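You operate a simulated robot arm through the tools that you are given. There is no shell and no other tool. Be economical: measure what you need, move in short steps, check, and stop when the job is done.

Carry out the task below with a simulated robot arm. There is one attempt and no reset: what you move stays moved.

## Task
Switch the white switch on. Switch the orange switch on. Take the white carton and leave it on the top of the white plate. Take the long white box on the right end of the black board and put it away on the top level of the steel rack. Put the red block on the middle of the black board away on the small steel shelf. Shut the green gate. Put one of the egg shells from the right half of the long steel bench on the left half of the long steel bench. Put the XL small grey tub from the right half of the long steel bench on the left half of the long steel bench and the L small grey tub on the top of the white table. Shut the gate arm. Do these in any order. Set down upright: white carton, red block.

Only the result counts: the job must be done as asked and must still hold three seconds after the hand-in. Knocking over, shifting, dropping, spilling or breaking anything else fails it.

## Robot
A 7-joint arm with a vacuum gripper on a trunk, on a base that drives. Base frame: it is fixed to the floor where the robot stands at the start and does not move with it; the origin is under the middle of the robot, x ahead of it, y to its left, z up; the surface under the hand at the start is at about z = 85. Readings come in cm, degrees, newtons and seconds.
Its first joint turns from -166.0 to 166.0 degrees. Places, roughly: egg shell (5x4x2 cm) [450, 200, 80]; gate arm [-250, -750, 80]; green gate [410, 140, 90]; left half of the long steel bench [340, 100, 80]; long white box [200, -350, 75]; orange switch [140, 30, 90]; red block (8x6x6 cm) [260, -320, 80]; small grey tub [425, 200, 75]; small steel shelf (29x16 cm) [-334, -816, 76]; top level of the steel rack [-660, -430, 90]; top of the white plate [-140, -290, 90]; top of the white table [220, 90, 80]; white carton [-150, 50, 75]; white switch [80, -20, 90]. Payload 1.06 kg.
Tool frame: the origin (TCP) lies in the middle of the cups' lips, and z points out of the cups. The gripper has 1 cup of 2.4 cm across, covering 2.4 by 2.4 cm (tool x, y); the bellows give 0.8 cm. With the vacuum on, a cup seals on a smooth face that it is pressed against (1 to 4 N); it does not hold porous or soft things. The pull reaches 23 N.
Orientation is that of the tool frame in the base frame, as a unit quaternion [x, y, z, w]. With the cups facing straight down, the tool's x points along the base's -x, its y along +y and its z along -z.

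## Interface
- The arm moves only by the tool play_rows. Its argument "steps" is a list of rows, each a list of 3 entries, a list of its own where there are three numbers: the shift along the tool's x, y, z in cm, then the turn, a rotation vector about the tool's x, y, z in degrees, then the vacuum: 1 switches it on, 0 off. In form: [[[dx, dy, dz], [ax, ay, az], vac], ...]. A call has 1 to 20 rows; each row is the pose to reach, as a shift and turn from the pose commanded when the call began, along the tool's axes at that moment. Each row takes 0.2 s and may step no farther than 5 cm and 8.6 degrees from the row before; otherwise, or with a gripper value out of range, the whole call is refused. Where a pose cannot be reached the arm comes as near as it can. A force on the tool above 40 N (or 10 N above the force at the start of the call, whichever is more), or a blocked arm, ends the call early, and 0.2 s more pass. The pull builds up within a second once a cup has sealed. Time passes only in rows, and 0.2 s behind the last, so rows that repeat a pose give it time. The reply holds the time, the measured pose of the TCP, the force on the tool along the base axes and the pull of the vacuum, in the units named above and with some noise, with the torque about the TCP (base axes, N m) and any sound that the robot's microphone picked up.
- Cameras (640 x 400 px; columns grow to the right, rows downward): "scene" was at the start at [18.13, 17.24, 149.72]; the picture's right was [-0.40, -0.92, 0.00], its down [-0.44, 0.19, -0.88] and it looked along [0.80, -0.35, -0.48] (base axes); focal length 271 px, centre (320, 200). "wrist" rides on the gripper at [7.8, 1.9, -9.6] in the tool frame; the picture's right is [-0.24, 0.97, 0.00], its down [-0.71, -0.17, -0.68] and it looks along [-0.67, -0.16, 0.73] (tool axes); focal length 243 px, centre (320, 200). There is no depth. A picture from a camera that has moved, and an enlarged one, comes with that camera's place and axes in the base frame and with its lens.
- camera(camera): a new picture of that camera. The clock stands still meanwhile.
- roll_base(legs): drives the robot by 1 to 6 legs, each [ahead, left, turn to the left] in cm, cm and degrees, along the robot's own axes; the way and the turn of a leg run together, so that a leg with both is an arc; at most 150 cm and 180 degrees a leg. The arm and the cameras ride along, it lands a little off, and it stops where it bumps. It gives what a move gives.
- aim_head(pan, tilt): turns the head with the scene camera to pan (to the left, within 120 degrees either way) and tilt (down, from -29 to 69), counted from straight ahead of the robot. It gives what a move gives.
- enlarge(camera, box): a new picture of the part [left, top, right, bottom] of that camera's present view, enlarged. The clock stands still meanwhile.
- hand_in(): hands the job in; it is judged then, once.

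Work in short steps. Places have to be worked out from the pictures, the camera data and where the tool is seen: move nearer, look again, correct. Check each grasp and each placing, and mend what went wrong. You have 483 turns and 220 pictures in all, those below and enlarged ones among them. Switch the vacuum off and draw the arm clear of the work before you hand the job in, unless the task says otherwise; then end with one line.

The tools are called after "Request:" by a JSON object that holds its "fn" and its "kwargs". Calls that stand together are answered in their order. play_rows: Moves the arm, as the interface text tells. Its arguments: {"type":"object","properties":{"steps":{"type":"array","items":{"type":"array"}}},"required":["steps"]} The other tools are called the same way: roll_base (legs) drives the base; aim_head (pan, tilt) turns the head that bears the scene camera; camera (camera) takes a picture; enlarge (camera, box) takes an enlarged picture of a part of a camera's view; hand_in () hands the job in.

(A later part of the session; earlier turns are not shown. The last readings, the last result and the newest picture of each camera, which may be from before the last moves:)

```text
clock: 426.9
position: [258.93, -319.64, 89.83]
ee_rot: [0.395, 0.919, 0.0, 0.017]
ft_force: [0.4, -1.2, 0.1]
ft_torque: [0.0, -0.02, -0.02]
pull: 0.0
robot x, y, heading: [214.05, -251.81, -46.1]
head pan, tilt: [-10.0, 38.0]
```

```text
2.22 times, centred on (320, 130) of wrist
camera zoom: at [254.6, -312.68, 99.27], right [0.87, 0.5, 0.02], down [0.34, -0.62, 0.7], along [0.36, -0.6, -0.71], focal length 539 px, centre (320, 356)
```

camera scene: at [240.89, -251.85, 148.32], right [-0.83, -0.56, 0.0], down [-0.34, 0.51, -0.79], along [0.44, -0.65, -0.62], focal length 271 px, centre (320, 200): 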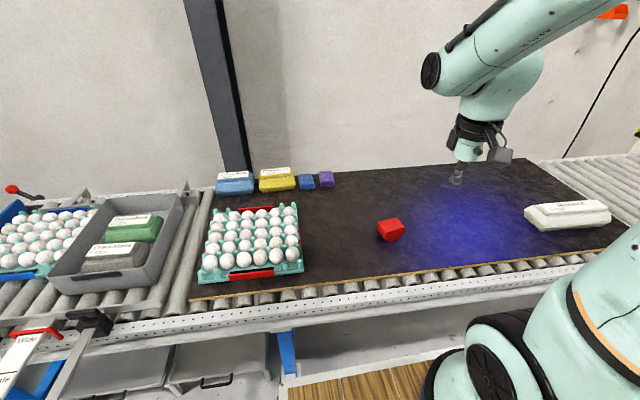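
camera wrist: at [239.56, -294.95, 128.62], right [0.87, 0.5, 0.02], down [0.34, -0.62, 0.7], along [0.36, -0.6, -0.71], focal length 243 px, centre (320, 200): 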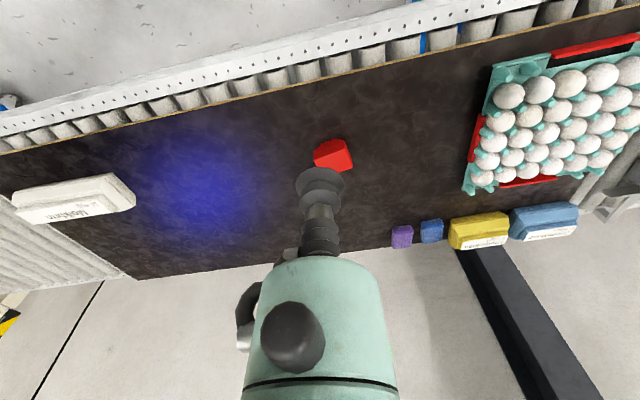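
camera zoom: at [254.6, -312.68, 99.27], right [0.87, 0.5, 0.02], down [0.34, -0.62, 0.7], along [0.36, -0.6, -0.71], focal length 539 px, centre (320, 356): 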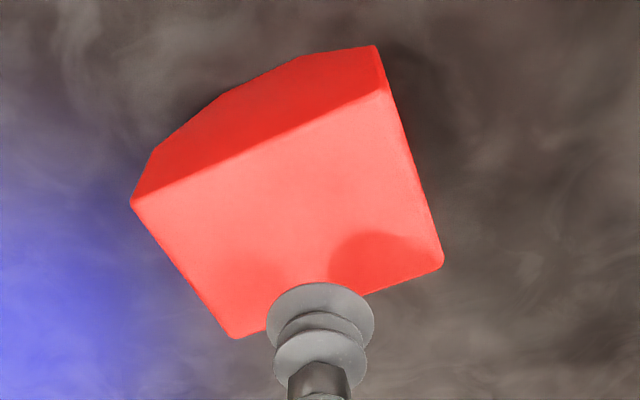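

Nearly centred; shift 0.6 and press down gently.

Request:
{"fn": "play_rows", "kwargs": {"steps": [[[0, -0.6, 2], [0, 0, 0], 1], [[0, -0.6, 3.5], [0, 0, 0], 1], [[0, -0.6, 4.1], [0, 0, 0], 1], [[0, -0.6, 4.5], [0, 0, 0], 1], [[0, -0.6, 4.7], [0, 0, 0], 1], [[0, -0.6, 4.7], [0, 0, 0], 1], [[0, -0.6, 4.7], [0, 0, 0], 1]]}}

```text
clock: 428.0
position: [258.58, -320.09, 85.76]
ee_rot: [0.394, 0.919, -0.002, 0.019]
ft_force: [-4.7, 7.5, 18.1]
ft_torque: [-0.11, 0.04, -0.05]
pull: 23.4
robot x, y, heading: [214.71, -251.55, -45.9]
head pan, tilt: [-10.0, 38.0]
stopped in row 5: the force on the tool passed its limit at 45 N (the readings are from after the stop); the commanded pose is now the measured one
```

Sealed (23 N). Lift and retract.

Request:
{"fn": "play_rows", "kwargs": {"steps": [[[0, 0, -0.5], [0, 0, 0], 1], [[0, 0, -2], [0, 0, 0], 1], [[0, 0, -6], [0, 0, 0], 1], [[0, 0, -10.5], [0, 0, 0], 1], [[0, 0, -15], [0, 0, 0], 1], [[0, 0, -19.5], [0, 0, 0], 1], [[0, 0, -24], [0, 0, 0], 1], [[3, 0, -27.5], [0, 0, 0], 1], [[7, 0, -30], [0, 0, 0], 1], [[11, 0, -32], [0, 0, 0], 1], [[15, 0, -33], [0, 0, 0], 1], [[19, 0, -33], [0, 0, 0], 1], [[22, 0, -33], [0, 0, 0], 1]]}}

Request:
{"fn": "camera", "kwargs": {"camera": "wrist"}}

Request:
{"fn": "aim_head", "kwargs": {"pan": -80, "tilt": 12}}

Request:
{"fn": "camera", "kwargs": {"camera": "scene"}}

```text
clock: 430.8
position: [242.36, -303.61, 117.83]
ee_rot: [0.394, 0.919, -0.001, 0.017]
ft_force: [0.5, -0.1, -3.1]
ft_torque: [0.0, -0.03, -0.02]
pull: 23.0
robot x, y, heading: [214.07, -251.87, -46.1]
head pan, tilt: [-10.0, 38.0]
```

```text
84 pictures are left
camera wrist: at [238.07, -296.62, 127.12], right [0.87, 0.5, 0.02], down [0.34, -0.62, 0.71], along [0.36, -0.61, -0.71], focal length 243 px, centre (320, 200)
```

wrist: 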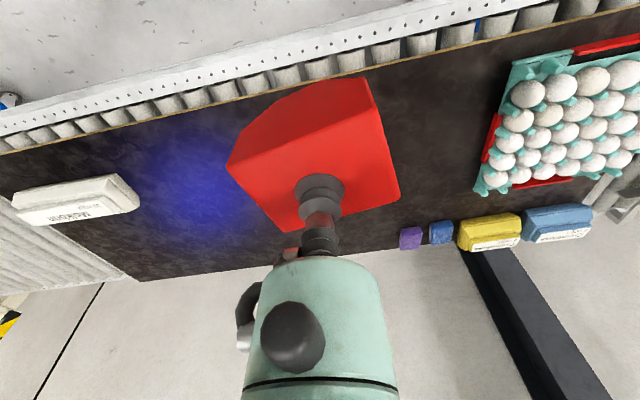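

```text
clock: 432.2
position: [242.29, -303.72, 117.87]
ee_rot: [0.394, 0.919, -0.002, 0.019]
ft_force: [0.2, 0.2, -3.5]
ft_torque: [0.01, 0.02, -0.01]
pull: 23.0
robot x, y, heading: [214.04, -251.99, -46.1]
head pan, tilt: [-80.0, 12.0]
```

```text
83 pictures are left
camera scene: at [230.59, -252.23, 152.45], right [-0.81, 0.59, 0.0], down [0.12, 0.17, -0.98], along [-0.58, -0.79, -0.21], focal length 271 px, centre (320, 200)
```

scene: 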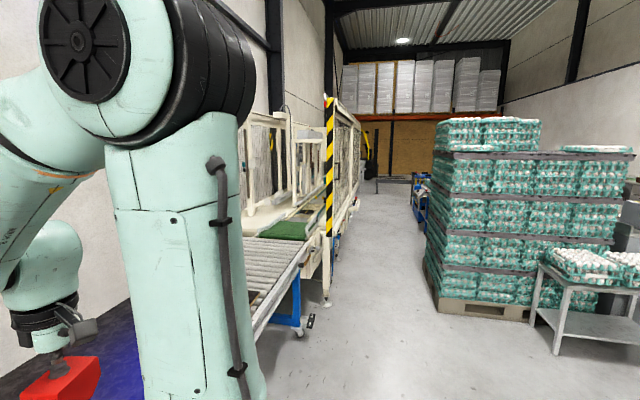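

Held (3.3 N ≈ 0.33 kg). The aisle between the pallet stack and the machine is ~106 cm wide; I'll back up, turn right 90° to face along it, and look.

Request:
{"fn": "roll_base", "kwargs": {"legs": [[-30, 0, 0], [0, 0, -90], [100, 0, 0]]}}

Request:
{"fn": "aim_head", "kwargs": {"pan": 0, "tilt": 15}}

Request:
{"fn": "camera", "kwargs": {"camera": "scene"}}

```text
clock: 442.8
position: [70.61, -329.1, 117.95]
ee_rot: [0.927, 0.375, -0.015, 0.012]
ft_force: [0.2, -0.2, -2.6]
ft_torque: [0.02, 0.01, -0.01]
pull: 23.1
robot x, y, heading: [122.26, -300.64, -135.7]
head pan, tilt: [-80.0, 12.0]
```

```text
clock: 444.4
position: [70.67, -329.15, 117.79]
ee_rot: [0.926, 0.376, -0.015, 0.012]
ft_force: [-0.3, -1.1, -2.5]
ft_torque: [0.0, -0.02, 0.0]
pull: 23.4
robot x, y, heading: [122.04, -300.47, -135.4]
head pan, tilt: [0.0, 15.0]
```

```text
82 pictures are left
camera scene: at [122.76, -329.13, 151.97], right [-0.7, 0.71, 0.0], down [0.18, 0.18, -0.97], along [-0.69, -0.68, -0.26], focal length 271 px, centre (320, 200)
```

scene: 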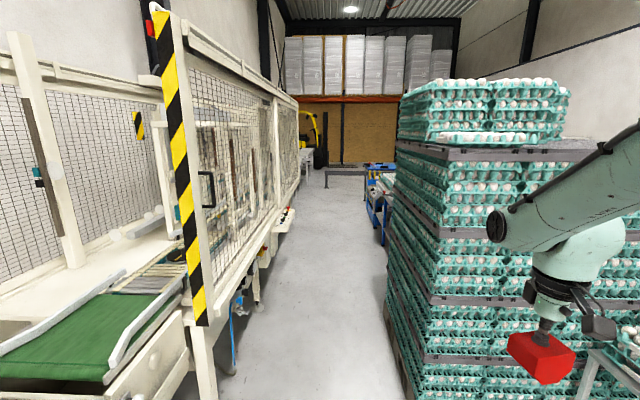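

The aisle beside the egg stack is too tight (~91 cm). I'll take the wider corridor route instead: back through the gap, then down the corridor.

Request:
{"fn": "roll_base", "kwargs": {"legs": [[0, -15, 0], [0, 0, -90], [0, 41, 0]]}}

```text
clock: 451.7
position: [53.33, -267.38, 117.84]
ee_rot: [0.923, -0.384, -0.019, -0.002]
ft_force: [-0.6, -0.3, -3.8]
ft_torque: [0.0, -0.01, 0.01]
pull: 22.7
robot x, y, heading: [82.7, -318.7, 135.3]
head pan, tilt: [0.0, 15.0]
```

Request:
{"fn": "roll_base", "kwargs": {"legs": [[0, 0, -1.5], [150, 0, 0], [150, 0, 0], [15, 0, 0], [0, 0, 90]]}}

Request:
{"fn": "aim_head", "kwargs": {"pan": 0, "tilt": 10}}

Request:
{"fn": "camera", "kwargs": {"camera": "scene"}}

```text
clock: 471.2
position: [-185.28, -117.43, 117.87]
ee_rot: [0.932, 0.363, -0.014, 0.012]
ft_force: [-0.6, 0.1, -1.9]
ft_torque: [0.0, -0.03, 0.02]
pull: 22.8
robot x, y, heading: [-133.03, -90.71, -137.1]
head pan, tilt: [0.0, 15.0]
```

```text
clock: 471.9
position: [-185.18, -117.45, 117.89]
ee_rot: [0.932, 0.362, -0.014, 0.011]
ft_force: [-0.4, 0.7, -2.4]
ft_torque: [0.06, -0.01, 0.01]
pull: 23.1
robot x, y, heading: [-133.44, -90.43, -137.1]
head pan, tilt: [0.0, 10.0]
```

```text
81 pictures are left
camera scene: at [-133.11, -118.94, 152.78], right [-0.68, 0.73, 0.0], down [0.13, 0.12, -0.98], along [-0.72, -0.67, -0.17], focal length 271 px, centre (320, 200)
```

scene: 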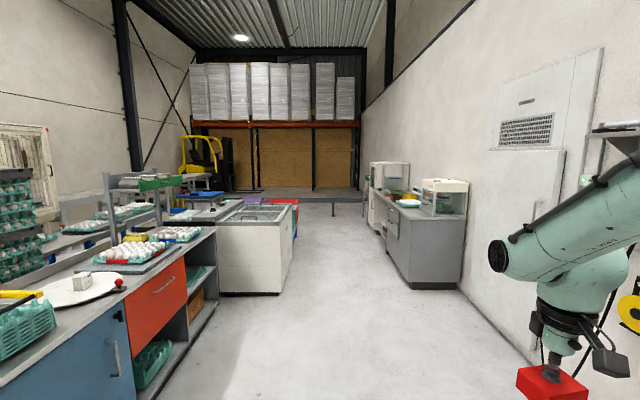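

Corridor is clear; carton still stands on the plate. Drive 300 cm down the corridor.

Request:
{"fn": "roll_base", "kwargs": {"legs": [[0, 0, 0.9], [150, 0, 0], [150, 0, 0], [80, 0, 0]]}}

Request:
{"fn": "aim_head", "kwargs": {"pan": 35, "tilt": 12}}

Request:
{"fn": "camera", "kwargs": {"camera": "scene"}}

```text
clock: 490.7
position: [-460.82, -382.48, 117.84]
ee_rot: [0.929, 0.369, -0.014, 0.012]
ft_force: [-0.1, 0.7, -2.8]
ft_torque: [0.03, -0.02, -0.01]
pull: 22.8
robot x, y, heading: [-409.08, -354.81, -136.7]
head pan, tilt: [0.0, 10.0]
```

```text
clock: 491.7
position: [-460.73, -382.48, 117.86]
ee_rot: [0.929, 0.37, -0.014, 0.012]
ft_force: [0.5, 0.3, -2.3]
ft_torque: [0.04, -0.02, -0.02]
pull: 23.0
robot x, y, heading: [-408.73, -354.24, -136.1]
head pan, tilt: [35.0, 12.0]
```

```text
80 pictures are left
camera scene: at [-403.68, -385.95, 152.46], right [-0.98, 0.2, 0.0], down [0.04, 0.2, -0.98], along [-0.19, -0.96, -0.21], focal length 271 px, centre (320, 200)
```

scene: 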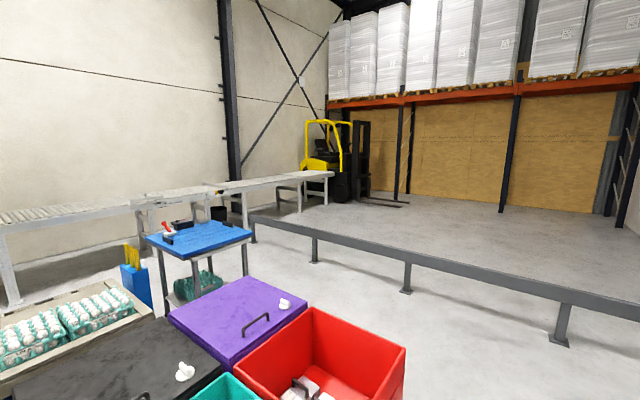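

The wall conveyor with a gate joint is at left. Enlarge that area.

Request:
{"fn": "enlarge", "kwargs": {"camera": "scene", "box": [80, 150, 360, 300]}}

```text
2.29 times, centred on (220, 225) of scene
camera zoom: at [-403.68, -385.95, 152.46], right [-0.98, 0.2, 0.0], down [0.04, 0.2, -0.98], along [-0.19, -0.96, -0.21], focal length 620 px, centre (549, 143)
```

zoom: 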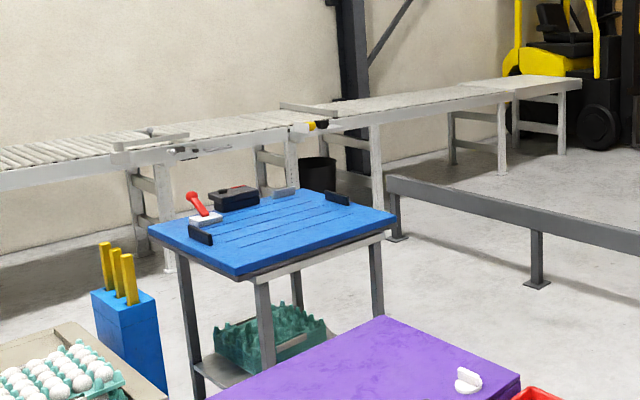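

The gate-arm joint is near the conveyor section at a≈−697 and the small shelf at a≈−803. A railing runs at a≈−820 and a blue table stands at n 163–225. Drive on 176 cm, turn left to face the conveyor and shift right.

Request:
{"fn": "roll_base", "kwargs": {"legs": [[150, 0, 0], [26, 0, 0], [0, 0, 90]]}}

Request:
{"fn": "aim_head", "kwargs": {"pan": 0, "tilt": 20}}

Request:
{"fn": "camera", "kwargs": {"camera": "scene"}}

```text
clock: 504.4
position: [-507.75, -529.26, 117.85]
ee_rot: [0.393, 0.919, -0.002, 0.018]
ft_force: [-0.3, -0.6, -3.5]
ft_torque: [0.0, 0.0, 0.01]
pull: 22.9
robot x, y, heading: [-536.0, -477.86, -45.9]
head pan, tilt: [35.0, 12.0]
```

```text
clock: 505.4
position: [-507.72, -529.01, 117.95]
ee_rot: [0.393, 0.919, -0.001, 0.018]
ft_force: [-0.3, -1.0, -2.9]
ft_torque: [0.01, 0.03, -0.01]
pull: 22.4
robot x, y, heading: [-535.98, -477.37, -45.9]
head pan, tilt: [0.0, 20.0]
```

```text
78 pictures are left
camera scene: at [-507.63, -476.97, 151.16], right [-0.72, -0.7, 0.0], down [-0.24, 0.25, -0.94], along [0.65, -0.67, -0.34], focal length 271 px, centre (320, 200)
```

scene: 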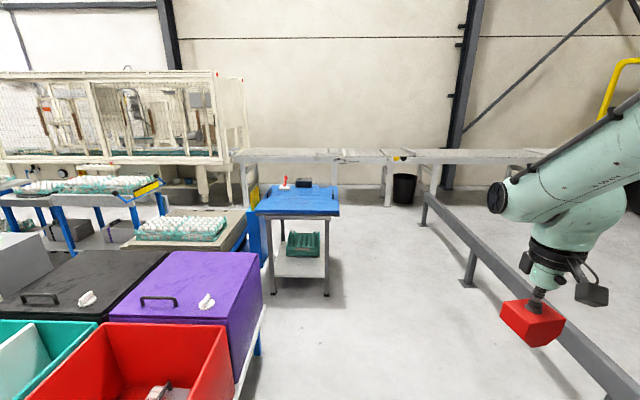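

Passage between table and railing is ~128 cm; centre at a≈−754. Go through toward the conveyor.

Request:
{"fn": "roll_base", "kwargs": {"legs": [[0, -39, -0.3], [150, 0, 0], [130, 0, 0]]}}

Request:
{"fn": "aim_head", "kwargs": {"pan": 0, "tilt": 25}}

Request:
{"fn": "camera", "kwargs": {"camera": "scene"}}

```text
clock: 521.0
position: [-339.04, -755.54, 117.84]
ee_rot: [0.385, 0.923, -0.001, 0.019]
ft_force: [0.4, -0.2, -1.6]
ft_torque: [0.0, 0.02, -0.01]
pull: 22.5
robot x, y, heading: [-368.26, -704.08, -44.9]
head pan, tilt: [0.0, 20.0]
```

```text
clock: 521.7
position: [-339.14, -755.49, 117.9]
ee_rot: [0.385, 0.923, 0.0, 0.018]
ft_force: [-0.7, -0.1, -2.5]
ft_torque: [0.02, 0.02, 0.02]
pull: 23.0
robot x, y, heading: [-368.27, -704.33, -44.9]
head pan, tilt: [0.0, 25.0]
```

```text
77 pictures are left
camera scene: at [-340.08, -703.22, 150.35], right [-0.71, -0.71, 0.0], down [-0.3, 0.3, -0.91], along [0.64, -0.64, -0.42], focal length 271 px, centre (320, 200)
```

scene: 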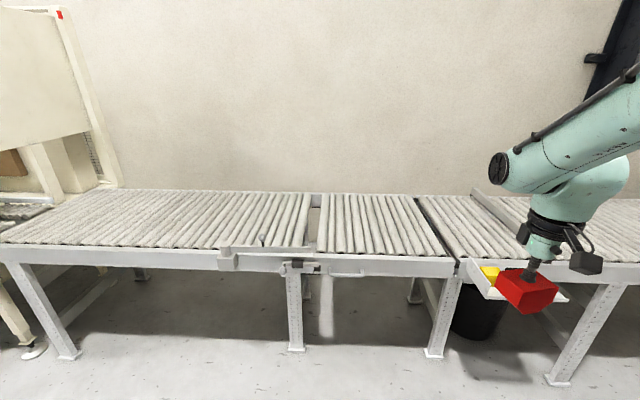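

Request:
{"fn": "enlarge", "kwargs": {"camera": "scene", "box": [200, 180, 440, 330]}}

Request:
{"fn": "enlarge", "kwargs": {"camera": "scene", "box": [430, 230, 610, 340]}}

Request:
{"fn": "camera", "kwargs": {"camera": "wrist"}}

```text
2.67 times, centred on (320, 255) of scene
camera zoom: at [-340.08, -703.22, 150.35], right [-0.71, -0.71, 0.0], down [-0.3, 0.3, -0.91], along [0.64, -0.64, -0.42], focal length 723 px, centre (320, 53)
```

zoom: 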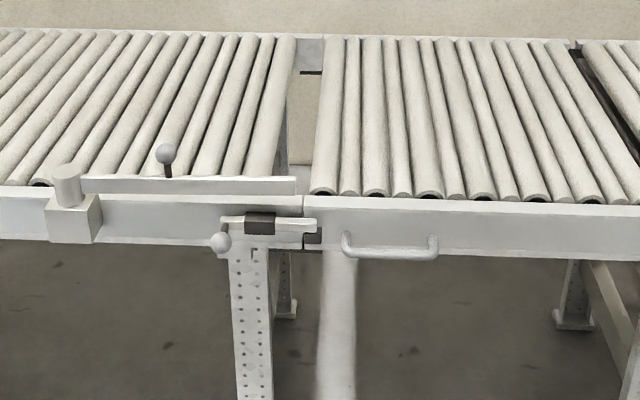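

```text
3.56 times, centred on (520, 285) of scene
camera zoom: at [-340.08, -703.22, 150.35], right [-0.71, -0.71, 0.0], down [-0.3, 0.3, -0.91], along [0.64, -0.64, -0.42], focal length 964 px, centre (-391, -102)
```

zoom: 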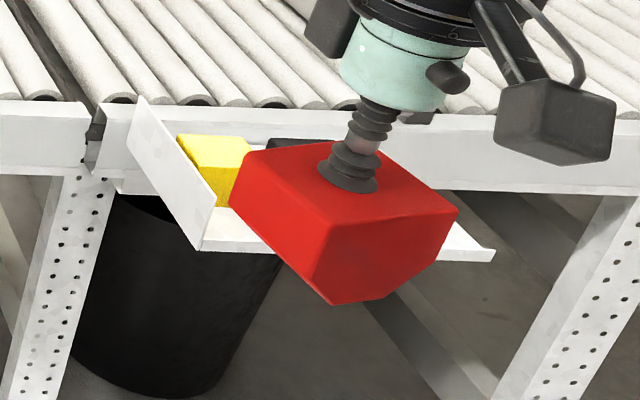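

```text
74 pictures are left
camera wrist: at [-343.5, -748.6, 127.14], right [0.85, 0.52, 0.02], down [0.36, -0.61, 0.71], along [0.38, -0.6, -0.71], focal length 243 px, centre (320, 200)
```

wrist: 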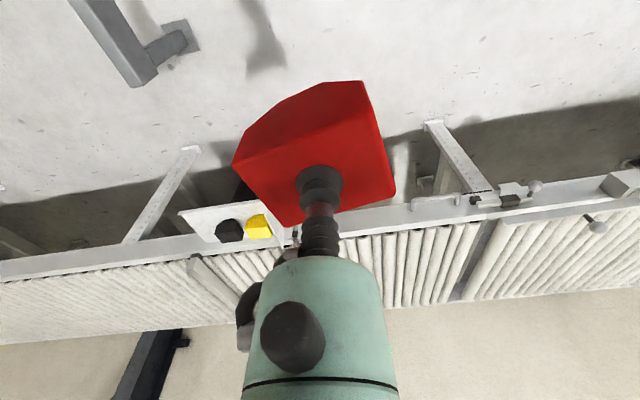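

Small shelf: a −790.7…−819.4, n 348–364, z≈75; yellow and black items occupy its left; free from a≈−808. I'll set the block there with its long side along the shelf depth, so rotate the tool ~80° and move the base 12 right, 20 ahead.

Request:
{"fn": "roll_base", "kwargs": {"legs": [[20, -11, -1]]}}

Request:
{"fn": "play_rows", "kwargs": {"steps": [[[0, 0, 0], [0, 0, -8], 1], [[0, 0, 0], [0, 0, -16], 1], [[0, 0, 0], [0, 0, -24], 1], [[0, 0, 0], [0, 0, -32], 1], [[0, 0, 0], [0, 0, -40], 1], [[0, 0, 0], [0, 0, -48], 1], [[0, 0, 0], [0, 0, -56], 1], [[0, 0, 0], [0, 0, -64], 1], [[0, 0, 0], [0, 0, -72], 1], [[0, 0, 0], [0, 0, -80], 1], [[0, 0, 0], [0, 0, -80], 1]]}}

Request:
{"fn": "aim_head", "kwargs": {"pan": -25, "tilt": 35}}

Request:
{"fn": "camera", "kwargs": {"camera": "scene"}}

Request:
{"fn": "camera", "kwargs": {"camera": "wrist"}}

```text
clock: 523.4
position: [-333.63, -778.14, 117.92]
ee_rot: [0.392, 0.92, -0.001, 0.019]
ft_force: [0.3, 0.0, -2.6]
ft_torque: [-0.02, -0.01, 0.01]
pull: 22.5
robot x, y, heading: [-362.31, -726.93, -46.1]
head pan, tilt: [0.0, 25.0]
```

```text
clock: 525.8
position: [-333.64, -778.22, 117.83]
ee_rot: [-0.292, 0.956, -0.011, 0.014]
ft_force: [-0.2, 0.5, -2.3]
ft_torque: [0.0, 0.02, -0.01]
pull: 22.8
robot x, y, heading: [-361.92, -726.33, -45.8]
head pan, tilt: [0.0, 25.0]
```

```text
clock: 526.7
position: [-333.47, -778.12, 117.8]
ee_rot: [-0.292, 0.956, -0.013, 0.013]
ft_force: [-0.3, -0.7, -3.3]
ft_torque: [-0.01, 0.05, -0.04]
pull: 22.7
robot x, y, heading: [-362.13, -726.67, -45.7]
head pan, tilt: [-25.0, 35.0]
```

```text
73 pictures are left
camera scene: at [-337.24, -727.54, 148.77], right [-0.94, -0.33, 0.0], down [-0.19, 0.54, -0.82], along [0.27, -0.77, -0.57], focal length 271 px, centre (320, 200)
```

scene: 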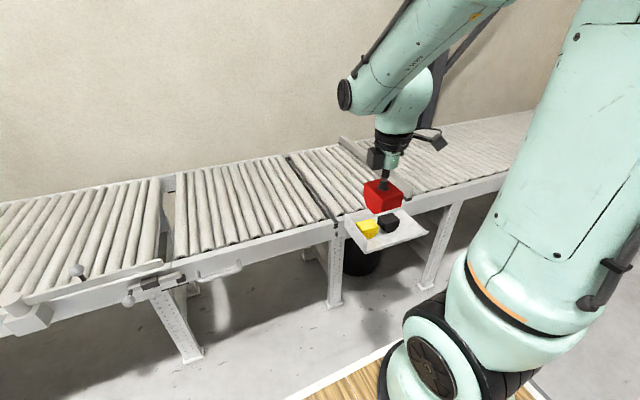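

```text
72 pictures are left
camera wrist: at [-341.38, -780.91, 127.18], right [-0.35, 0.94, -0.03], down [0.66, 0.26, 0.7], along [0.67, 0.23, -0.71], focal length 243 px, centre (320, 200)
```

wrist: 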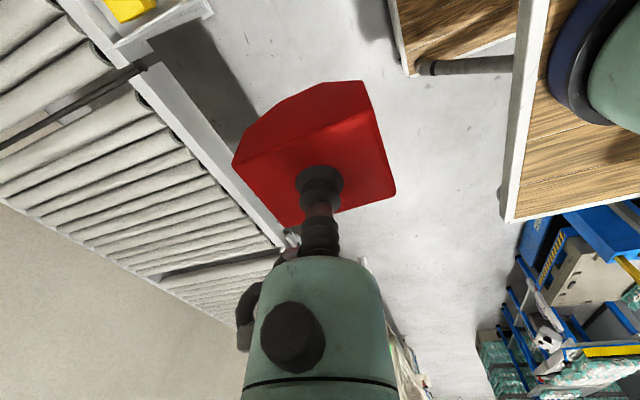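

Request:
{"fn": "enlarge", "kwargs": {"camera": "scene", "box": [330, 170, 450, 265]}}

```text
4.21 times, centred on (390, 218) of scene
camera zoom: at [-337.24, -727.54, 148.77], right [-0.94, -0.33, 0.0], down [-0.19, 0.54, -0.82], along [0.27, -0.77, -0.57], focal length 1141 px, centre (25, 126)
```

zoom: 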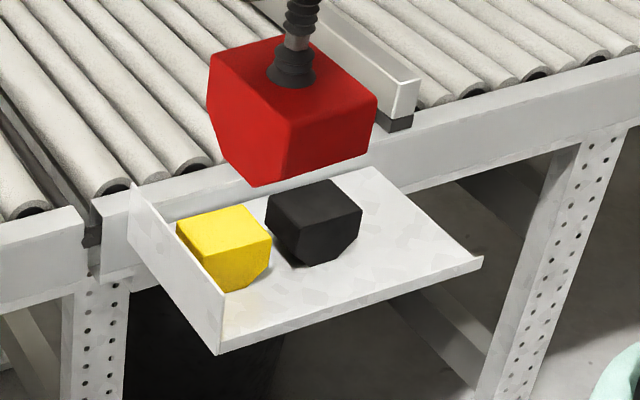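

The shelf has yellow and black blocks of the same shape; free slot centre ≈ n 356, a −813 → (−339.7,−817.3). Long side is now along the depth. Move above and stop at z≈92.

Request:
{"fn": "play_rows", "kwargs": {"steps": [[[3, -3.2, 0], [0, 0, 0], 1], [[6, -6.4, 0], [0, 0, 0], 1], [[9, -9.6, 0], [0, 0, 0], 1], [[12, -12.9, 0], [0, 0, 0], 1], [[15, -16.1, 0], [0, 0, 0], 1], [[18, -19.3, 0], [0, 0, 0], 1], [[21, -22.5, 0], [0, 0, 0], 1], [[24, -25.8, 0], [0, 0, 0], 1], [[27, -29, 0], [0, 0, 0], 1], [[27, -29, 4.5], [0, 0, 0], 1], [[27, -29, 9], [0, 0, 0], 1], [[27, -29, 13.5], [0, 0, 0], 1], [[27, -29, 18], [0, 0, 0], 1], [[27, -29, 22.5], [0, 0, 0], 1], [[27, -29, 25.5], [0, 0, 0], 1], [[27, -29, 25.5], [0, 0, 0], 1]]}}

Request:
{"fn": "enlarge", "kwargs": {"camera": "scene", "box": [330, 170, 450, 265]}}

Request:
{"fn": "camera", "kwargs": {"camera": "wrist"}}

```text
clock: 530.1
position: [-338.96, -817.75, 92.86]
ee_rot: [-0.291, 0.956, -0.012, 0.014]
ft_force: [-0.4, 0.1, -2.9]
ft_torque: [-0.01, 0.02, 0.02]
pull: 22.9
robot x, y, heading: [-362.03, -726.6, -45.8]
head pan, tilt: [-25.0, 35.0]
```

```text
4.21 times, centred on (390, 218) of scene
camera zoom: at [-337.25, -727.54, 148.77], right [-0.94, -0.33, 0.0], down [-0.19, 0.54, -0.82], along [0.27, -0.77, -0.57], focal length 1141 px, centre (25, 126)
```

zoom: 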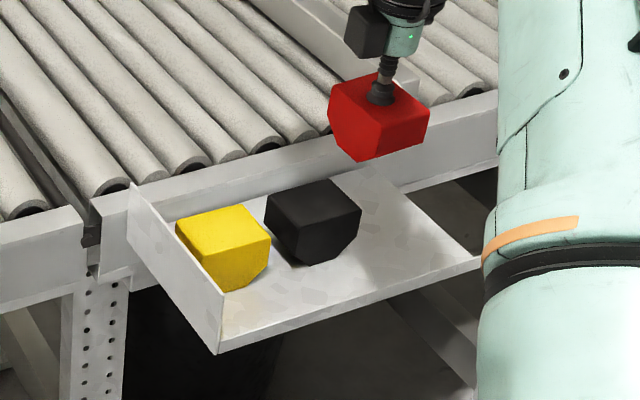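

```text
69 pictures are left
camera wrist: at [-346.83, -820.47, 102.11], right [-0.35, 0.94, -0.03], down [0.66, 0.26, 0.7], along [0.67, 0.23, -0.71], focal length 243 px, centre (320, 200)
```

wrist: 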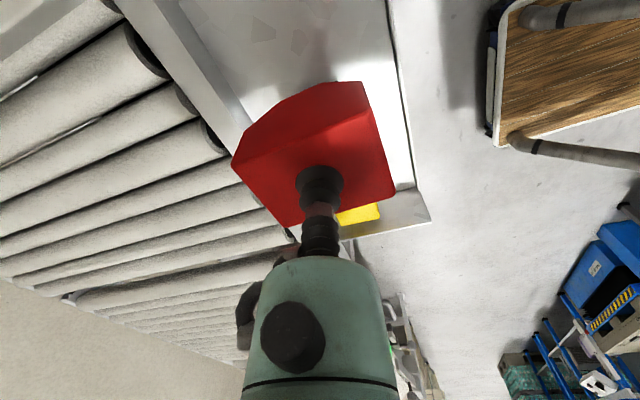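

My table-axis inversion was off by 0.5%; shift further (−2.6,−4.0) cm to reach the slot centre, then check again.

Request:
{"fn": "play_rows", "kwargs": {"steps": [[[2.2, -1, 0], [0, 0, 0], 1], [[4.4, -1.9, 0], [0, 0, 0], 1], [[4.4, -1.9, 2], [0, 0, 0], 1], [[4.4, -1.9, 2], [0, 0, 0], 1]]}}

Request:
{"fn": "enlarge", "kwargs": {"camera": "scene", "box": [330, 170, 450, 265]}}

```text
clock: 531.1
position: [-341.57, -821.82, 90.79]
ee_rot: [-0.292, 0.956, -0.013, 0.013]
ft_force: [0.0, 0.0, -3.3]
ft_torque: [0.02, 0.0, 0.02]
pull: 23.0
robot x, y, heading: [-362.18, -726.54, -45.8]
head pan, tilt: [-25.0, 35.0]
```

```text
4.21 times, centred on (390, 218) of scene
camera zoom: at [-337.25, -727.55, 148.77], right [-0.94, -0.33, 0.0], down [-0.19, 0.54, -0.82], along [0.27, -0.77, -0.57], focal length 1141 px, centre (25, 126)
```

zoom: 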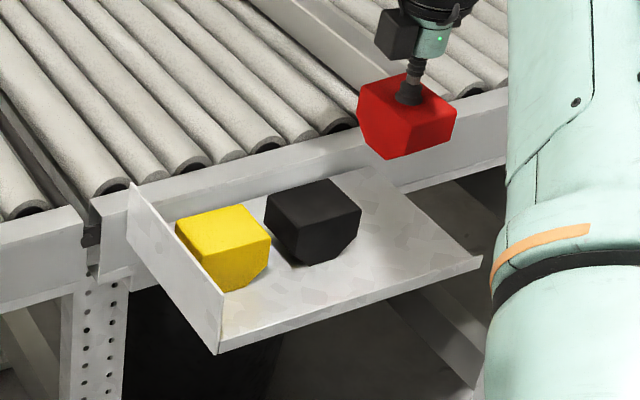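

Projection shows ~1.6 cm margin at right, ~3 cm from the black block; shift 0.7 left and lower to near contact.

Request:
{"fn": "play_rows", "kwargs": {"steps": [[[-0.68, 0.12, 0], [0, 0, 0], 1], [[-0.68, 0.12, 4], [0, 0, 0], 1], [[-0.68, 0.12, 7], [0, 0, 0], 1], [[-0.68, 0.12, 8], [0, 0, 0], 1], [[-0.68, 0.12, 8], [0, 0, 0], 1]]}}

Request:
{"fn": "enlarge", "kwargs": {"camera": "scene", "box": [330, 170, 450, 265]}}

```text
clock: 532.3
position: [-340.91, -821.35, 82.72]
ee_rot: [-0.292, 0.956, -0.013, 0.013]
ft_force: [-0.1, -0.6, -3.0]
ft_torque: [0.02, 0.03, 0.02]
pull: 23.0
robot x, y, heading: [-362.02, -726.34, -45.7]
head pan, tilt: [-25.0, 35.0]
```

```text
4.21 times, centred on (390, 218) of scene
camera zoom: at [-337.25, -727.55, 148.77], right [-0.94, -0.33, 0.0], down [-0.19, 0.54, -0.82], along [0.27, -0.77, -0.57], focal length 1141 px, centre (25, 126)
```

zoom: 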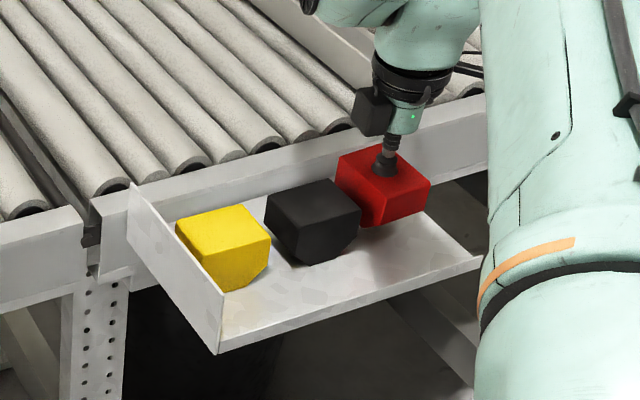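

Position is good. Lower until contact.

Request:
{"fn": "play_rows", "kwargs": {"steps": [[[0, 0, 0.4], [0, 0, 0], 1], [[0, 0, 0.7], [0, 0, 0], 1], [[0, 0, 1.0], [0, 0, 0], 1], [[0, 0, 1.0], [0, 0, 0], 1]]}}

```text
clock: 533.3
position: [-340.85, -821.31, 81.79]
ee_rot: [-0.291, 0.956, -0.013, 0.013]
ft_force: [-0.9, -0.6, -2.6]
ft_torque: [0.01, 0.0, 0.03]
pull: 22.9
robot x, y, heading: [-361.74, -726.3, -45.6]
head pan, tilt: [-25.0, 35.0]
```

Request:
{"fn": "play_rows", "kwargs": {"steps": [[[0, 0, 0.3], [0, 0, 0], 1], [[0, 0, 0.6], [0, 0, 0], 1], [[0, 0, 0.9], [0, 0, 0], 1], [[0, 0, 0.9], [0, 0, 0], 1]]}}

```text
clock: 534.3
position: [-340.82, -821.55, 81.1]
ee_rot: [-0.291, 0.957, -0.014, 0.012]
ft_force: [-2.7, -6.5, 16.6]
ft_torque: [0.13, -0.02, 0.01]
pull: 22.8
robot x, y, heading: [-362.16, -726.67, -45.7]
head pan, tilt: [-25.0, 35.0]
```

Contact. Ease, release, lift and check.

Request:
{"fn": "play_rows", "kwargs": {"steps": [[[0, 0, -0.3], [0, 0, 0], 1], [[0, 0, -0.3], [0, 0, 0], 0], [[0, 0, -0.3], [0, 0, 0], 0], [[0, 0, -0.3], [0, 0, 0], 0], [[0, 0, -0.3], [0, 0, 0], 0], [[0, 0, -0.3], [0, 0, 0], 0], [[0, 0, -1], [0, 0, 0], 0], [[0, 0, -4], [0, 0, 0], 0], [[0, 0, -8], [0, 0, 0], 0], [[0, 0, -12], [0, 0, 0], 0], [[0, 0, -16.5], [0, 0, 0], 0], [[0, 0, -21], [0, 0, 0], 0], [[0, 0, -25.5], [0, 0, 0], 0], [[0, 0, -30], [0, 0, 0], 0], [[0, 0, -34.5], [0, 0, 0], 0]]}}

Request:
{"fn": "enlarge", "kwargs": {"camera": "scene", "box": [330, 170, 450, 265]}}

```text
clock: 537.5
position: [-341.95, -820.99, 115.53]
ee_rot: [-0.291, 0.956, -0.012, 0.012]
ft_force: [0.0, 0.0, 0.0]
ft_torque: [-0.01, 0.02, 0.03]
pull: 0.1
robot x, y, heading: [-361.88, -726.79, -45.6]
head pan, tilt: [-25.0, 35.0]
```

```text
4.21 times, centred on (390, 218) of scene
camera zoom: at [-337.25, -727.57, 148.77], right [-0.94, -0.33, 0.0], down [-0.19, 0.54, -0.82], along [0.27, -0.77, -0.57], focal length 1141 px, centre (25, 126)
```

zoom: 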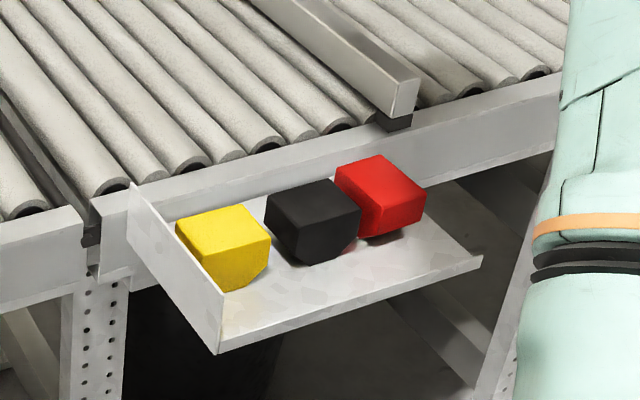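

Red block stands upright on the shelf. Retract while rotating the tool back.

Request:
{"fn": "play_rows", "kwargs": {"steps": [[[-3.1, 3.1, 0], [0, 0, 8], 0], [[-6.2, 6.2, 0], [0, 0, 16], 0], [[-9.3, 9.3, 0], [0, 0, 24], 0], [[-12.4, 12.4, 0], [0, 0, 32], 0], [[-15.5, 15.5, 0], [0, 0, 40], 0], [[-18.6, 18.6, 0], [0, 0, 48], 0], [[-21.7, 21.7, 0], [0, 0, 56], 0], [[-24.8, 24.8, 0], [0, 0, 64], 0], [[-27.9, 27.9, 0], [0, 0, 72], 0], [[-30.7, 30.8, 0], [0, 0, 80], 0], [[-30.7, 30.8, 0], [0, 0, 80], 0]]}}

Request:
{"fn": "roll_base", "kwargs": {"legs": [[0, 75, -0.5]]}}

Request:
{"fn": "aim_head", "kwargs": {"pan": 0, "tilt": 35}}

Request:
{"fn": "camera", "kwargs": {"camera": "scene"}}

Request:
{"fn": "camera", "kwargs": {"camera": "wrist"}}

```text
clock: 539.9
position: [-333.47, -778.16, 114.83]
ee_rot: [0.392, 0.92, -0.001, 0.018]
ft_force: [-0.6, 0.4, -0.1]
ft_torque: [0.02, -0.02, -0.01]
pull: 0.0
robot x, y, heading: [-361.84, -726.56, -46.0]
head pan, tilt: [-25.0, 35.0]
```

```text
clock: 544.0
position: [-279.64, -725.94, 114.96]
ee_rot: [0.392, 0.92, -0.001, 0.018]
ft_force: [0.0, 0.7, 0.6]
ft_torque: [0.0, -0.01, -0.04]
pull: 0.1
robot x, y, heading: [-308.34, -674.62, -45.6]
head pan, tilt: [-25.0, 35.0]
```

```text
clock: 544.9
position: [-279.7, -725.89, 114.94]
ee_rot: [0.392, 0.92, -0.001, 0.018]
ft_force: [0.3, 0.1, 0.5]
ft_torque: [0.01, -0.02, -0.05]
pull: 0.1
robot x, y, heading: [-308.29, -674.53, -45.8]
head pan, tilt: [0.0, 35.0]
```

```text
65 pictures are left
camera scene: at [-280.16, -673.25, 148.77], right [-0.72, -0.7, 0.0], down [-0.4, 0.41, -0.82], along [0.57, -0.59, -0.57], focal length 271 px, centre (320, 200)
```

scene: 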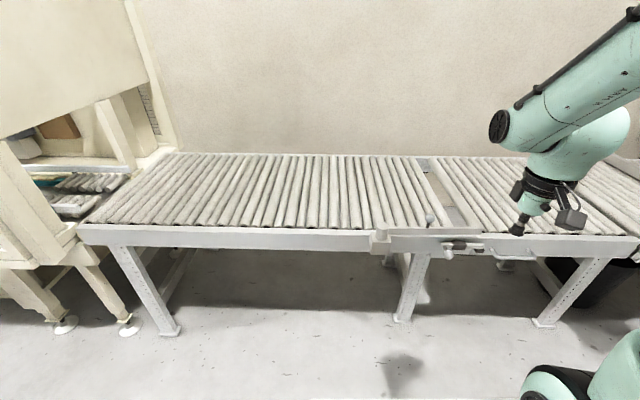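

```text
64 pictures are left
camera wrist: at [-284.02, -718.91, 124.21], right [0.86, 0.5, 0.02], down [0.34, -0.62, 0.71], along [0.37, -0.6, -0.71], focal length 243 px, centre (320, 200)
```

wrist: 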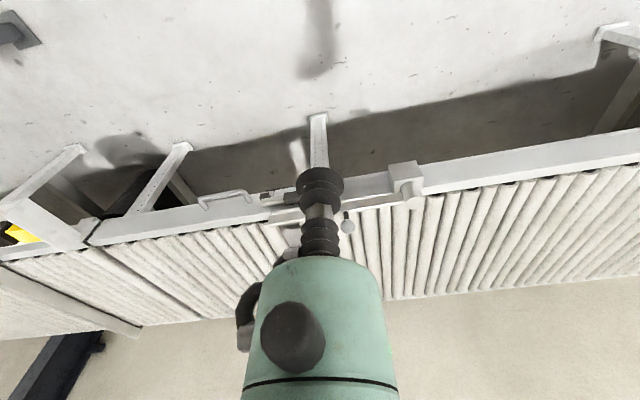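

Request:
{"fn": "enlarge", "kwargs": {"camera": "scene", "box": [350, 140, 550, 280]}}

Request:
{"fn": "enlarge", "kwargs": {"camera": "wrist", "box": [180, 140, 440, 260]}}

```text
2.86 times, centred on (450, 210) of scene
camera zoom: at [-280.16, -673.25, 148.77], right [-0.72, -0.7, 0.0], down [-0.4, 0.41, -0.82], along [0.57, -0.59, -0.57], focal length 774 px, centre (-51, 171)
```

zoom: 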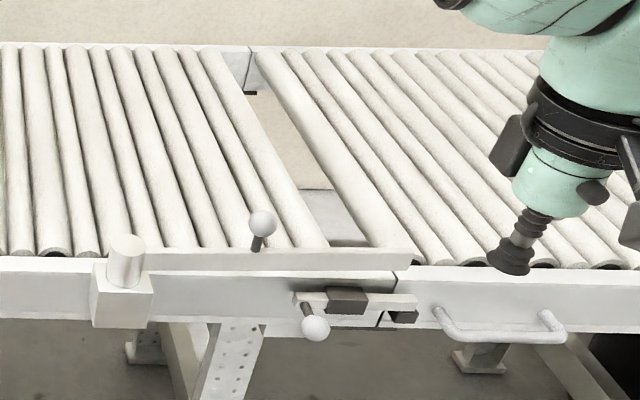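

```text
2.46 times, centred on (310, 200) of wrist
camera zoom: at [-284.02, -718.91, 124.21], right [0.86, 0.5, 0.02], down [0.34, -0.62, 0.71], along [0.37, -0.6, -0.71], focal length 597 px, centre (345, 200)
```

zoom: 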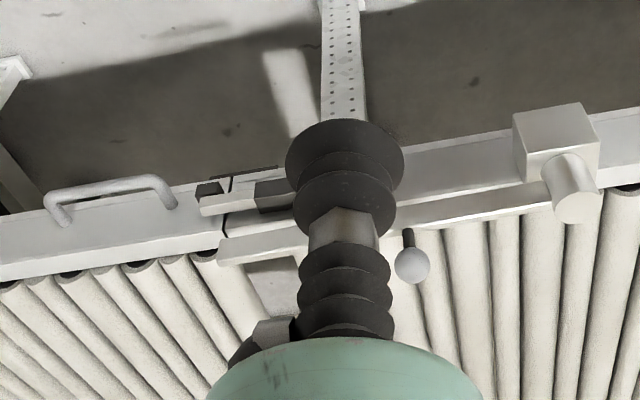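

I judge: vertical pivot at (−245,−741.7) (n=366,a=−690), bar 36 cm long at z≈81–85 lying along the rail, knob at (−256.7,−752.2,90.4). Shutting = swing it 90° across the rollers. I drive 24 cm closer and look from the tool.

Request:
{"fn": "roll_base", "kwargs": {"legs": [[24, 0, -0.4]]}}

Request:
{"fn": "aim_head", "kwargs": {"pan": -15, "tilt": 45}}

Request:
{"fn": "enlarge", "kwargs": {"camera": "scene", "box": [220, 100, 480, 260]}}

Request:
{"fn": "camera", "kwargs": {"camera": "wrist"}}

```text
clock: 546.7
position: [-263.23, -743.38, 114.89]
ee_rot: [0.395, 0.918, -0.001, 0.018]
ft_force: [0.1, 0.4, 0.5]
ft_torque: [0.0, -0.03, 0.0]
pull: 0.0
robot x, y, heading: [-291.43, -691.71, -46.4]
head pan, tilt: [0.0, 35.0]
```

```text
clock: 547.4
position: [-263.4, -743.5, 114.87]
ee_rot: [0.396, 0.918, -0.001, 0.018]
ft_force: [-0.3, -0.6, 0.4]
ft_torque: [0.04, 0.0, 0.03]
pull: 0.1
robot x, y, heading: [-291.21, -691.61, -46.3]
head pan, tilt: [-15.0, 45.0]
```

```text
2.46 times, centred on (350, 180) of scene
camera zoom: at [-265.57, -691.56, 147.29], right [-0.88, -0.48, 0.0], down [-0.34, 0.62, -0.71], along [0.34, -0.62, -0.71], focal length 667 px, centre (246, 249)
```

zoom: 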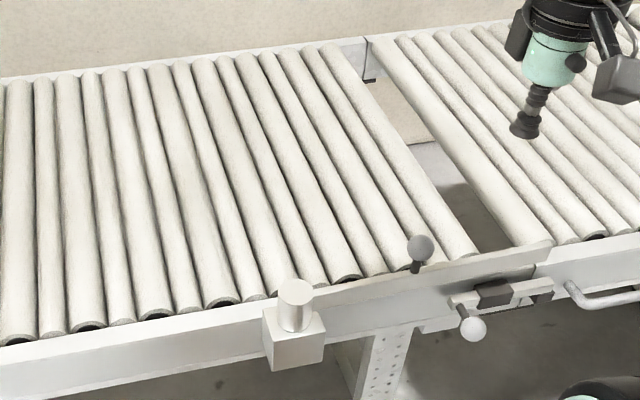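

```text
60 pictures are left
camera wrist: at [-267.57, -736.44, 124.21], right [0.87, 0.5, 0.02], down [0.34, -0.62, 0.71], along [0.36, -0.61, -0.71], focal length 243 px, centre (320, 200)
```

wrist: 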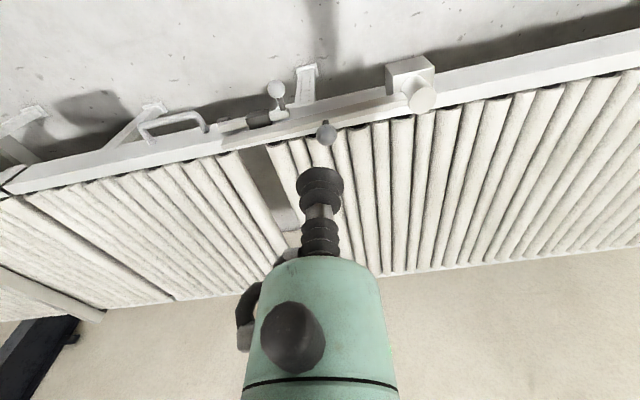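

Pivot and knob positions confirmed. Lower the tool in front of the bar at a≈−711, n≈361.5 to z≈83.

Request:
{"fn": "play_rows", "kwargs": {"steps": [[[-3.4, -3.2, 0], [0, 0, 0], 0], [[-6.4, -6.4, 0], [0, 0, 0], 0], [[-6.4, -6.4, 4.5], [0, 0, 0], 0], [[-6.4, -6.4, 9], [0, 0, 0], 0], [[-6.4, -6.4, 13.5], [0, 0, 0], 0], [[-6.4, -6.4, 18], [0, 0, 0], 0], [[-6.4, -6.4, 22.5], [0, 0, 0], 0], [[-6.4, -6.4, 26], [0, 0, 0], 0], [[-6.4, -6.4, 29], [0, 0, 0], 0], [[-6.4, -6.4, 31.5], [0, 0, 0], 0], [[-6.4, -6.4, 31.5], [0, 0, 0], 0]]}}

Request:
{"fn": "enlarge", "kwargs": {"camera": "scene", "box": [240, 130, 440, 255]}}

Request:
{"fn": "camera", "kwargs": {"camera": "wrist"}}

```text
clock: 549.8
position: [-262.58, -752.92, 83.55]
ee_rot: [0.394, 0.919, -0.001, 0.019]
ft_force: [-0.2, -0.3, -0.5]
ft_torque: [0.0, 0.0, -0.01]
pull: 0.1
robot x, y, heading: [-291.52, -691.43, -46.1]
head pan, tilt: [-15.0, 45.0]
```

```text
3.20 times, centred on (340, 192) of scene
camera zoom: at [-265.58, -691.57, 147.29], right [-0.88, -0.48, 0.0], down [-0.34, 0.62, -0.71], along [0.34, -0.62, -0.71], focal length 867 px, centre (256, 224)
```

zoom: 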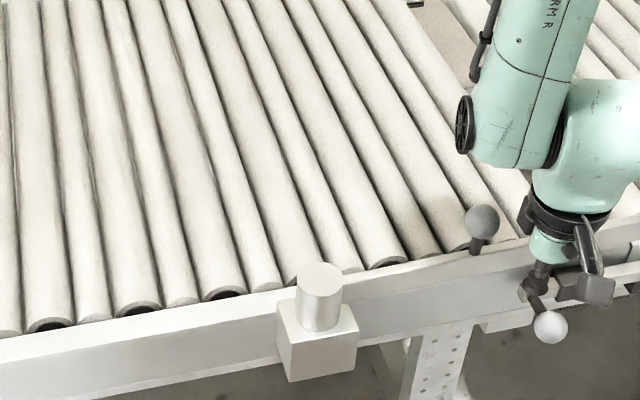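

```text
58 pictures are left
camera wrist: at [-266.76, -745.98, 92.8], right [0.87, 0.5, 0.02], down [0.34, -0.62, 0.71], along [0.36, -0.61, -0.71], focal length 243 px, centre (320, 200)
```

wrist: 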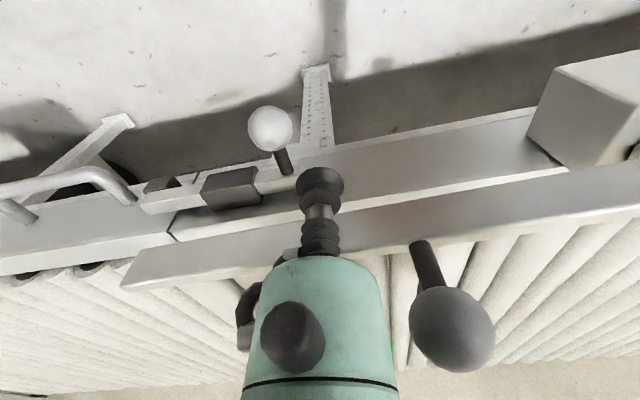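

The cup side faces the bar (bar z≈83.3–85.9). Push it forward along an arc about the pivot, first ~20°.

Request:
{"fn": "play_rows", "kwargs": {"steps": [[[-1.2, 0, 0.4], [0, 0, 0], 0], [[-2.4, 0, 0.4], [0, 0, 0], 0], [[-4.18, -0.06, 0.4], [0, 0, 0], 0], [[-5.97, 0.03, 0.4], [0, 0, 0], 0], [[-7.73, 0.28, 0.4], [0, 0, 0], 0], [[-9.47, 0.68, 0.4], [0, 0, 0], 0], [[-9.47, 0.68, 0.4], [0, 0, 0], 0]]}}

Request:
{"fn": "enlarge", "kwargs": {"camera": "scene", "box": [240, 130, 440, 255]}}

```text
clock: 551.4
position: [-255.44, -759.43, 83.54]
ee_rot: [0.395, 0.918, -0.002, 0.018]
ft_force: [-0.6, -0.3, -0.8]
ft_torque: [0.0, 0.02, 0.01]
pull: 0.1
robot x, y, heading: [-291.17, -691.19, -46.2]
head pan, tilt: [-15.0, 45.0]
```

```text
3.20 times, centred on (340, 192) of scene
camera zoom: at [-265.58, -691.57, 147.29], right [-0.88, -0.48, 0.0], down [-0.34, 0.62, -0.71], along [0.34, -0.62, -0.71], focal length 867 px, centre (256, 224)
```

zoom: 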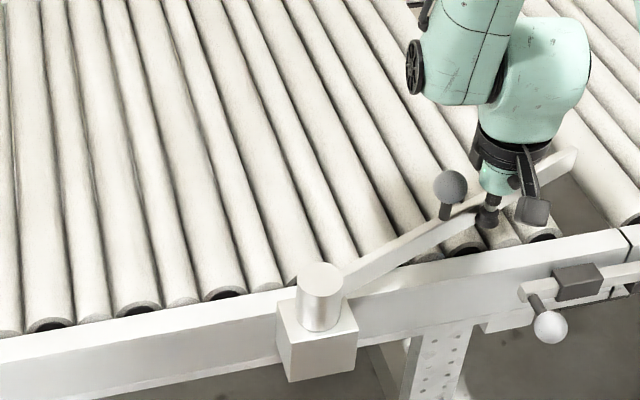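

The arm swings freely over the rollers. Continue the arc to ~90°, rotating the tool along so its camera stays clear of the knob.

Request:
{"fn": "play_rows", "kwargs": {"steps": [[[-1.7, 0.55, 0], [0, 0, -5], 0], [[-3.34, 1.25, 0], [0, 0, -10], 0], [[-4.92, 2.09, 0], [0, 0, -15], 0], [[-6.42, 3.06, 0], [0, 0, -20], 0], [[-7.82, 4.16, 0], [0, 0, -25], 0], [[-9.13, 5.38, 0], [0, 0, -30], 0], [[-10.32, 6.71, 0], [0, 0, -35], 0], [[-11.4, 8.13, 0], [0, 0, -40], 0], [[-12.34, 9.65, 0], [0, 0, -45], 0], [[-13.15, 11.24, 0], [0, 0, -50], 0], [[-13.82, 12.89, 0], [0, 0, -55], 0], [[-14.34, 14.6, 0], [0, 0, -60], 0], [[-14.71, 16.35, 0], [0, 0, -65], 0]]}}

Request:
{"fn": "enlarge", "kwargs": {"camera": "scene", "box": [240, 100, 440, 225]}}

```text
clock: 554.2
position: [-233.54, -758.88, 84.16]
ee_rot: [-0.162, 0.987, -0.011, 0.014]
ft_force: [0.1, 0.5, 0.4]
ft_torque: [0.03, 0.0, 0.0]
pull: 0.0
robot x, y, heading: [-291.38, -691.88, -46.3]
head pan, tilt: [-15.0, 45.0]
```

```text
3.20 times, centred on (340, 162) of scene
camera zoom: at [-265.58, -691.58, 147.29], right [-0.88, -0.48, 0.0], down [-0.34, 0.62, -0.71], along [0.34, -0.62, -0.71], focal length 867 px, centre (256, 320)
```

zoom: 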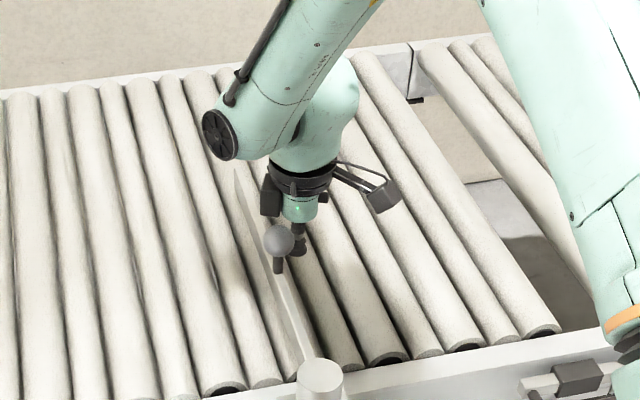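

Arm is nearly across. Push a bit further to find its end stop.

Request:
{"fn": "play_rows", "kwargs": {"steps": [[[-0.9, 0.4, 0], [0, 0, 0], 0], [[-1.6, 0.75, 0], [0, 0, 0], 0], [[-2.2, 1.05, 0], [0, 0, 0], 0], [[-2.7, 1.27, 0], [0, 0, 0], 0], [[-3.2, 1.5, 0], [0, 0, 0], 0]]}}

Request:
{"fn": "enlarge", "kwargs": {"camera": "scene", "box": [240, 100, 440, 225]}}

```text
clock: 555.2
position: [-232.34, -757.59, 84.12]
ee_rot: [-0.155, 0.988, -0.013, 0.01]
ft_force: [-4.9, -3.7, 1.0]
ft_torque: [0.02, -0.01, 0.03]
pull: 0.2
robot x, y, heading: [-291.32, -691.86, -46.2]
head pan, tilt: [-15.0, 45.0]
stopped in row 4: the force on the tool passed its limit at 46 N (the readings are from after the stop); the commanded pose is now the measured one
```

```text
3.20 times, centred on (340, 162) of scene
camera zoom: at [-265.63, -691.64, 147.29], right [-0.88, -0.48, 0.0], down [-0.34, 0.62, -0.71], along [0.34, -0.62, -0.71], focal length 867 px, centre (256, 320)
```

zoom: 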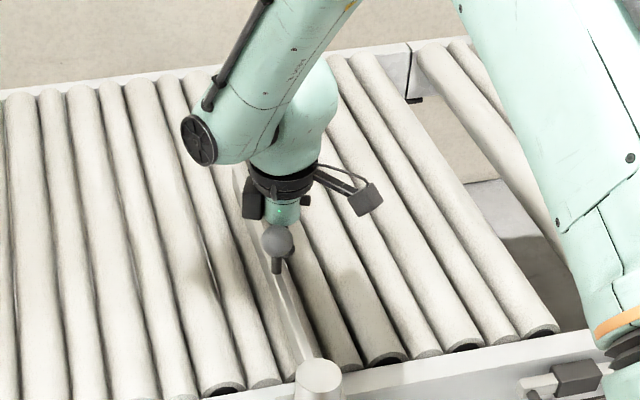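

Hard stop reached — the gate arm is shut. Back away sideways, raise, and check that it stays.

Request:
{"fn": "play_rows", "kwargs": {"steps": [[[2.7, -1.3, 0], [0, 0, 0], 0], [[4.5, -2.1, -1], [0, 0, 0], 0], [[4.5, -2.1, -5], [0, 0, 0], 0], [[4.5, -2.1, -9.5], [0, 0, 0], 0], [[4.5, -2.1, -14], [0, 0, 0], 0], [[4.5, -2.1, -18.5], [0, 0, 0], 0], [[4.5, -2.1, -23], [0, 0, 0], 0], [[4.5, -2.1, -27.5], [0, 0, 0], 0], [[4.5, -2.1, -32], [0, 0, 0], 0]]}}

Request:
{"fn": "camera", "kwargs": {"camera": "scene"}}

```text
clock: 557.2
position: [-236.63, -760.34, 116.2]
ee_rot: [-0.157, 0.988, -0.011, 0.01]
ft_force: [-0.3, -0.2, -1.2]
ft_torque: [-0.01, -0.01, -0.03]
pull: 0.0
robot x, y, heading: [-291.28, -691.91, -46.2]
head pan, tilt: [-15.0, 45.0]
```

```text
54 pictures are left
camera scene: at [-265.58, -691.66, 147.28], right [-0.88, -0.48, 0.0], down [-0.34, 0.62, -0.71], along [0.34, -0.62, -0.71], focal length 271 px, centre (320, 200)
```

scene: 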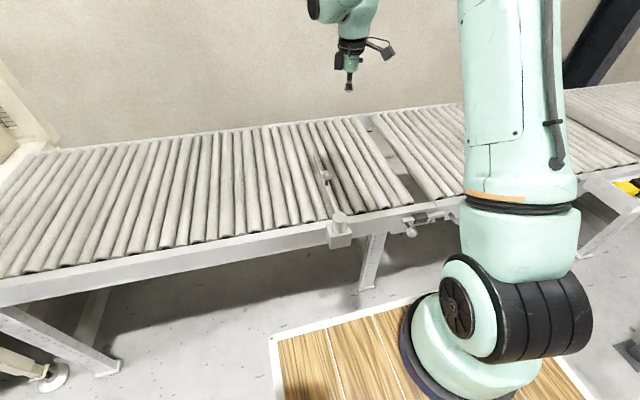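

Gate arm is shut. Retract the arm with rotation back.

Request:
{"fn": "play_rows", "kwargs": {"steps": [[[2, 2.7, 0], [0, 0, 7.5], 0], [[4, 5.4, 0], [0, 0, 15], 0], [[6, 8.1, 0], [0, 0, 22.5], 0], [[8, 10.8, 0], [0, 0, 30], 0], [[10, 13.5, 0], [0, 0, 37.5], 0], [[12, 16.2, -1], [0, 0, 45], 0], [[14, 18.9, -2], [0, 0, 52.5], 0], [[16, 21.6, -3], [0, 0, 60], 0], [[18.2, 24.6, -3], [0, 0, 66], 0], [[18.2, 24.6, -3], [0, 0, 66], 0]]}}

Request:
{"fn": "roll_base", "kwargs": {"legs": [[-25, 0, 0], [0, -64, 0.2], [-140, 0, 0], [-140, 0, 0]]}}

```text
clock: 559.4
position: [-261.62, -742.38, 118.13]
ee_rot: [0.408, 0.913, -0.007, 0.015]
ft_force: [0.1, -0.1, 0.2]
ft_torque: [0.01, -0.01, -0.02]
pull: 0.0
robot x, y, heading: [-291.34, -691.76, -46.4]
head pan, tilt: [-15.0, 45.0]
```

```text
clock: 577.6
position: [-518.57, -566.18, 118.1]
ee_rot: [0.408, 0.913, -0.004, 0.015]
ft_force: [0.1, 1.1, 0.2]
ft_torque: [0.01, 0.0, -0.01]
pull: 0.0
robot x, y, heading: [-548.07, -515.59, -46.5]
head pan, tilt: [-15.0, 45.0]
```

Request:
{"fn": "roll_base", "kwargs": {"legs": [[-18, 0, 0.4], [0, 150, 0], [0, 150, 0], [0, 150, 0]]}}

```text
clock: 600.2
position: [-207.26, -240.75, 118.04]
ee_rot: [0.404, 0.915, -0.006, 0.015]
ft_force: [-0.4, 0.4, -0.6]
ft_torque: [-0.02, -0.01, -0.02]
pull: 0.0
robot x, y, heading: [-237.55, -190.51, -45.6]
head pan, tilt: [-15.0, 45.0]
```

Request:
{"fn": "roll_base", "kwargs": {"legs": [[0, 0, -0.6], [0, 150, 0], [0, 6, 0], [150, 0, 0], [150, 0, 0]]}}

```text
clock: 622.5
position: [110.1, -352.52, 118.18]
ee_rot: [0.408, 0.913, -0.004, 0.015]
ft_force: [0.1, 0.1, 0.0]
ft_torque: [-0.01, 0.01, 0.0]
pull: 0.0
robot x, y, heading: [80.4, -301.77, -46.4]
head pan, tilt: [-15.0, 45.0]
```

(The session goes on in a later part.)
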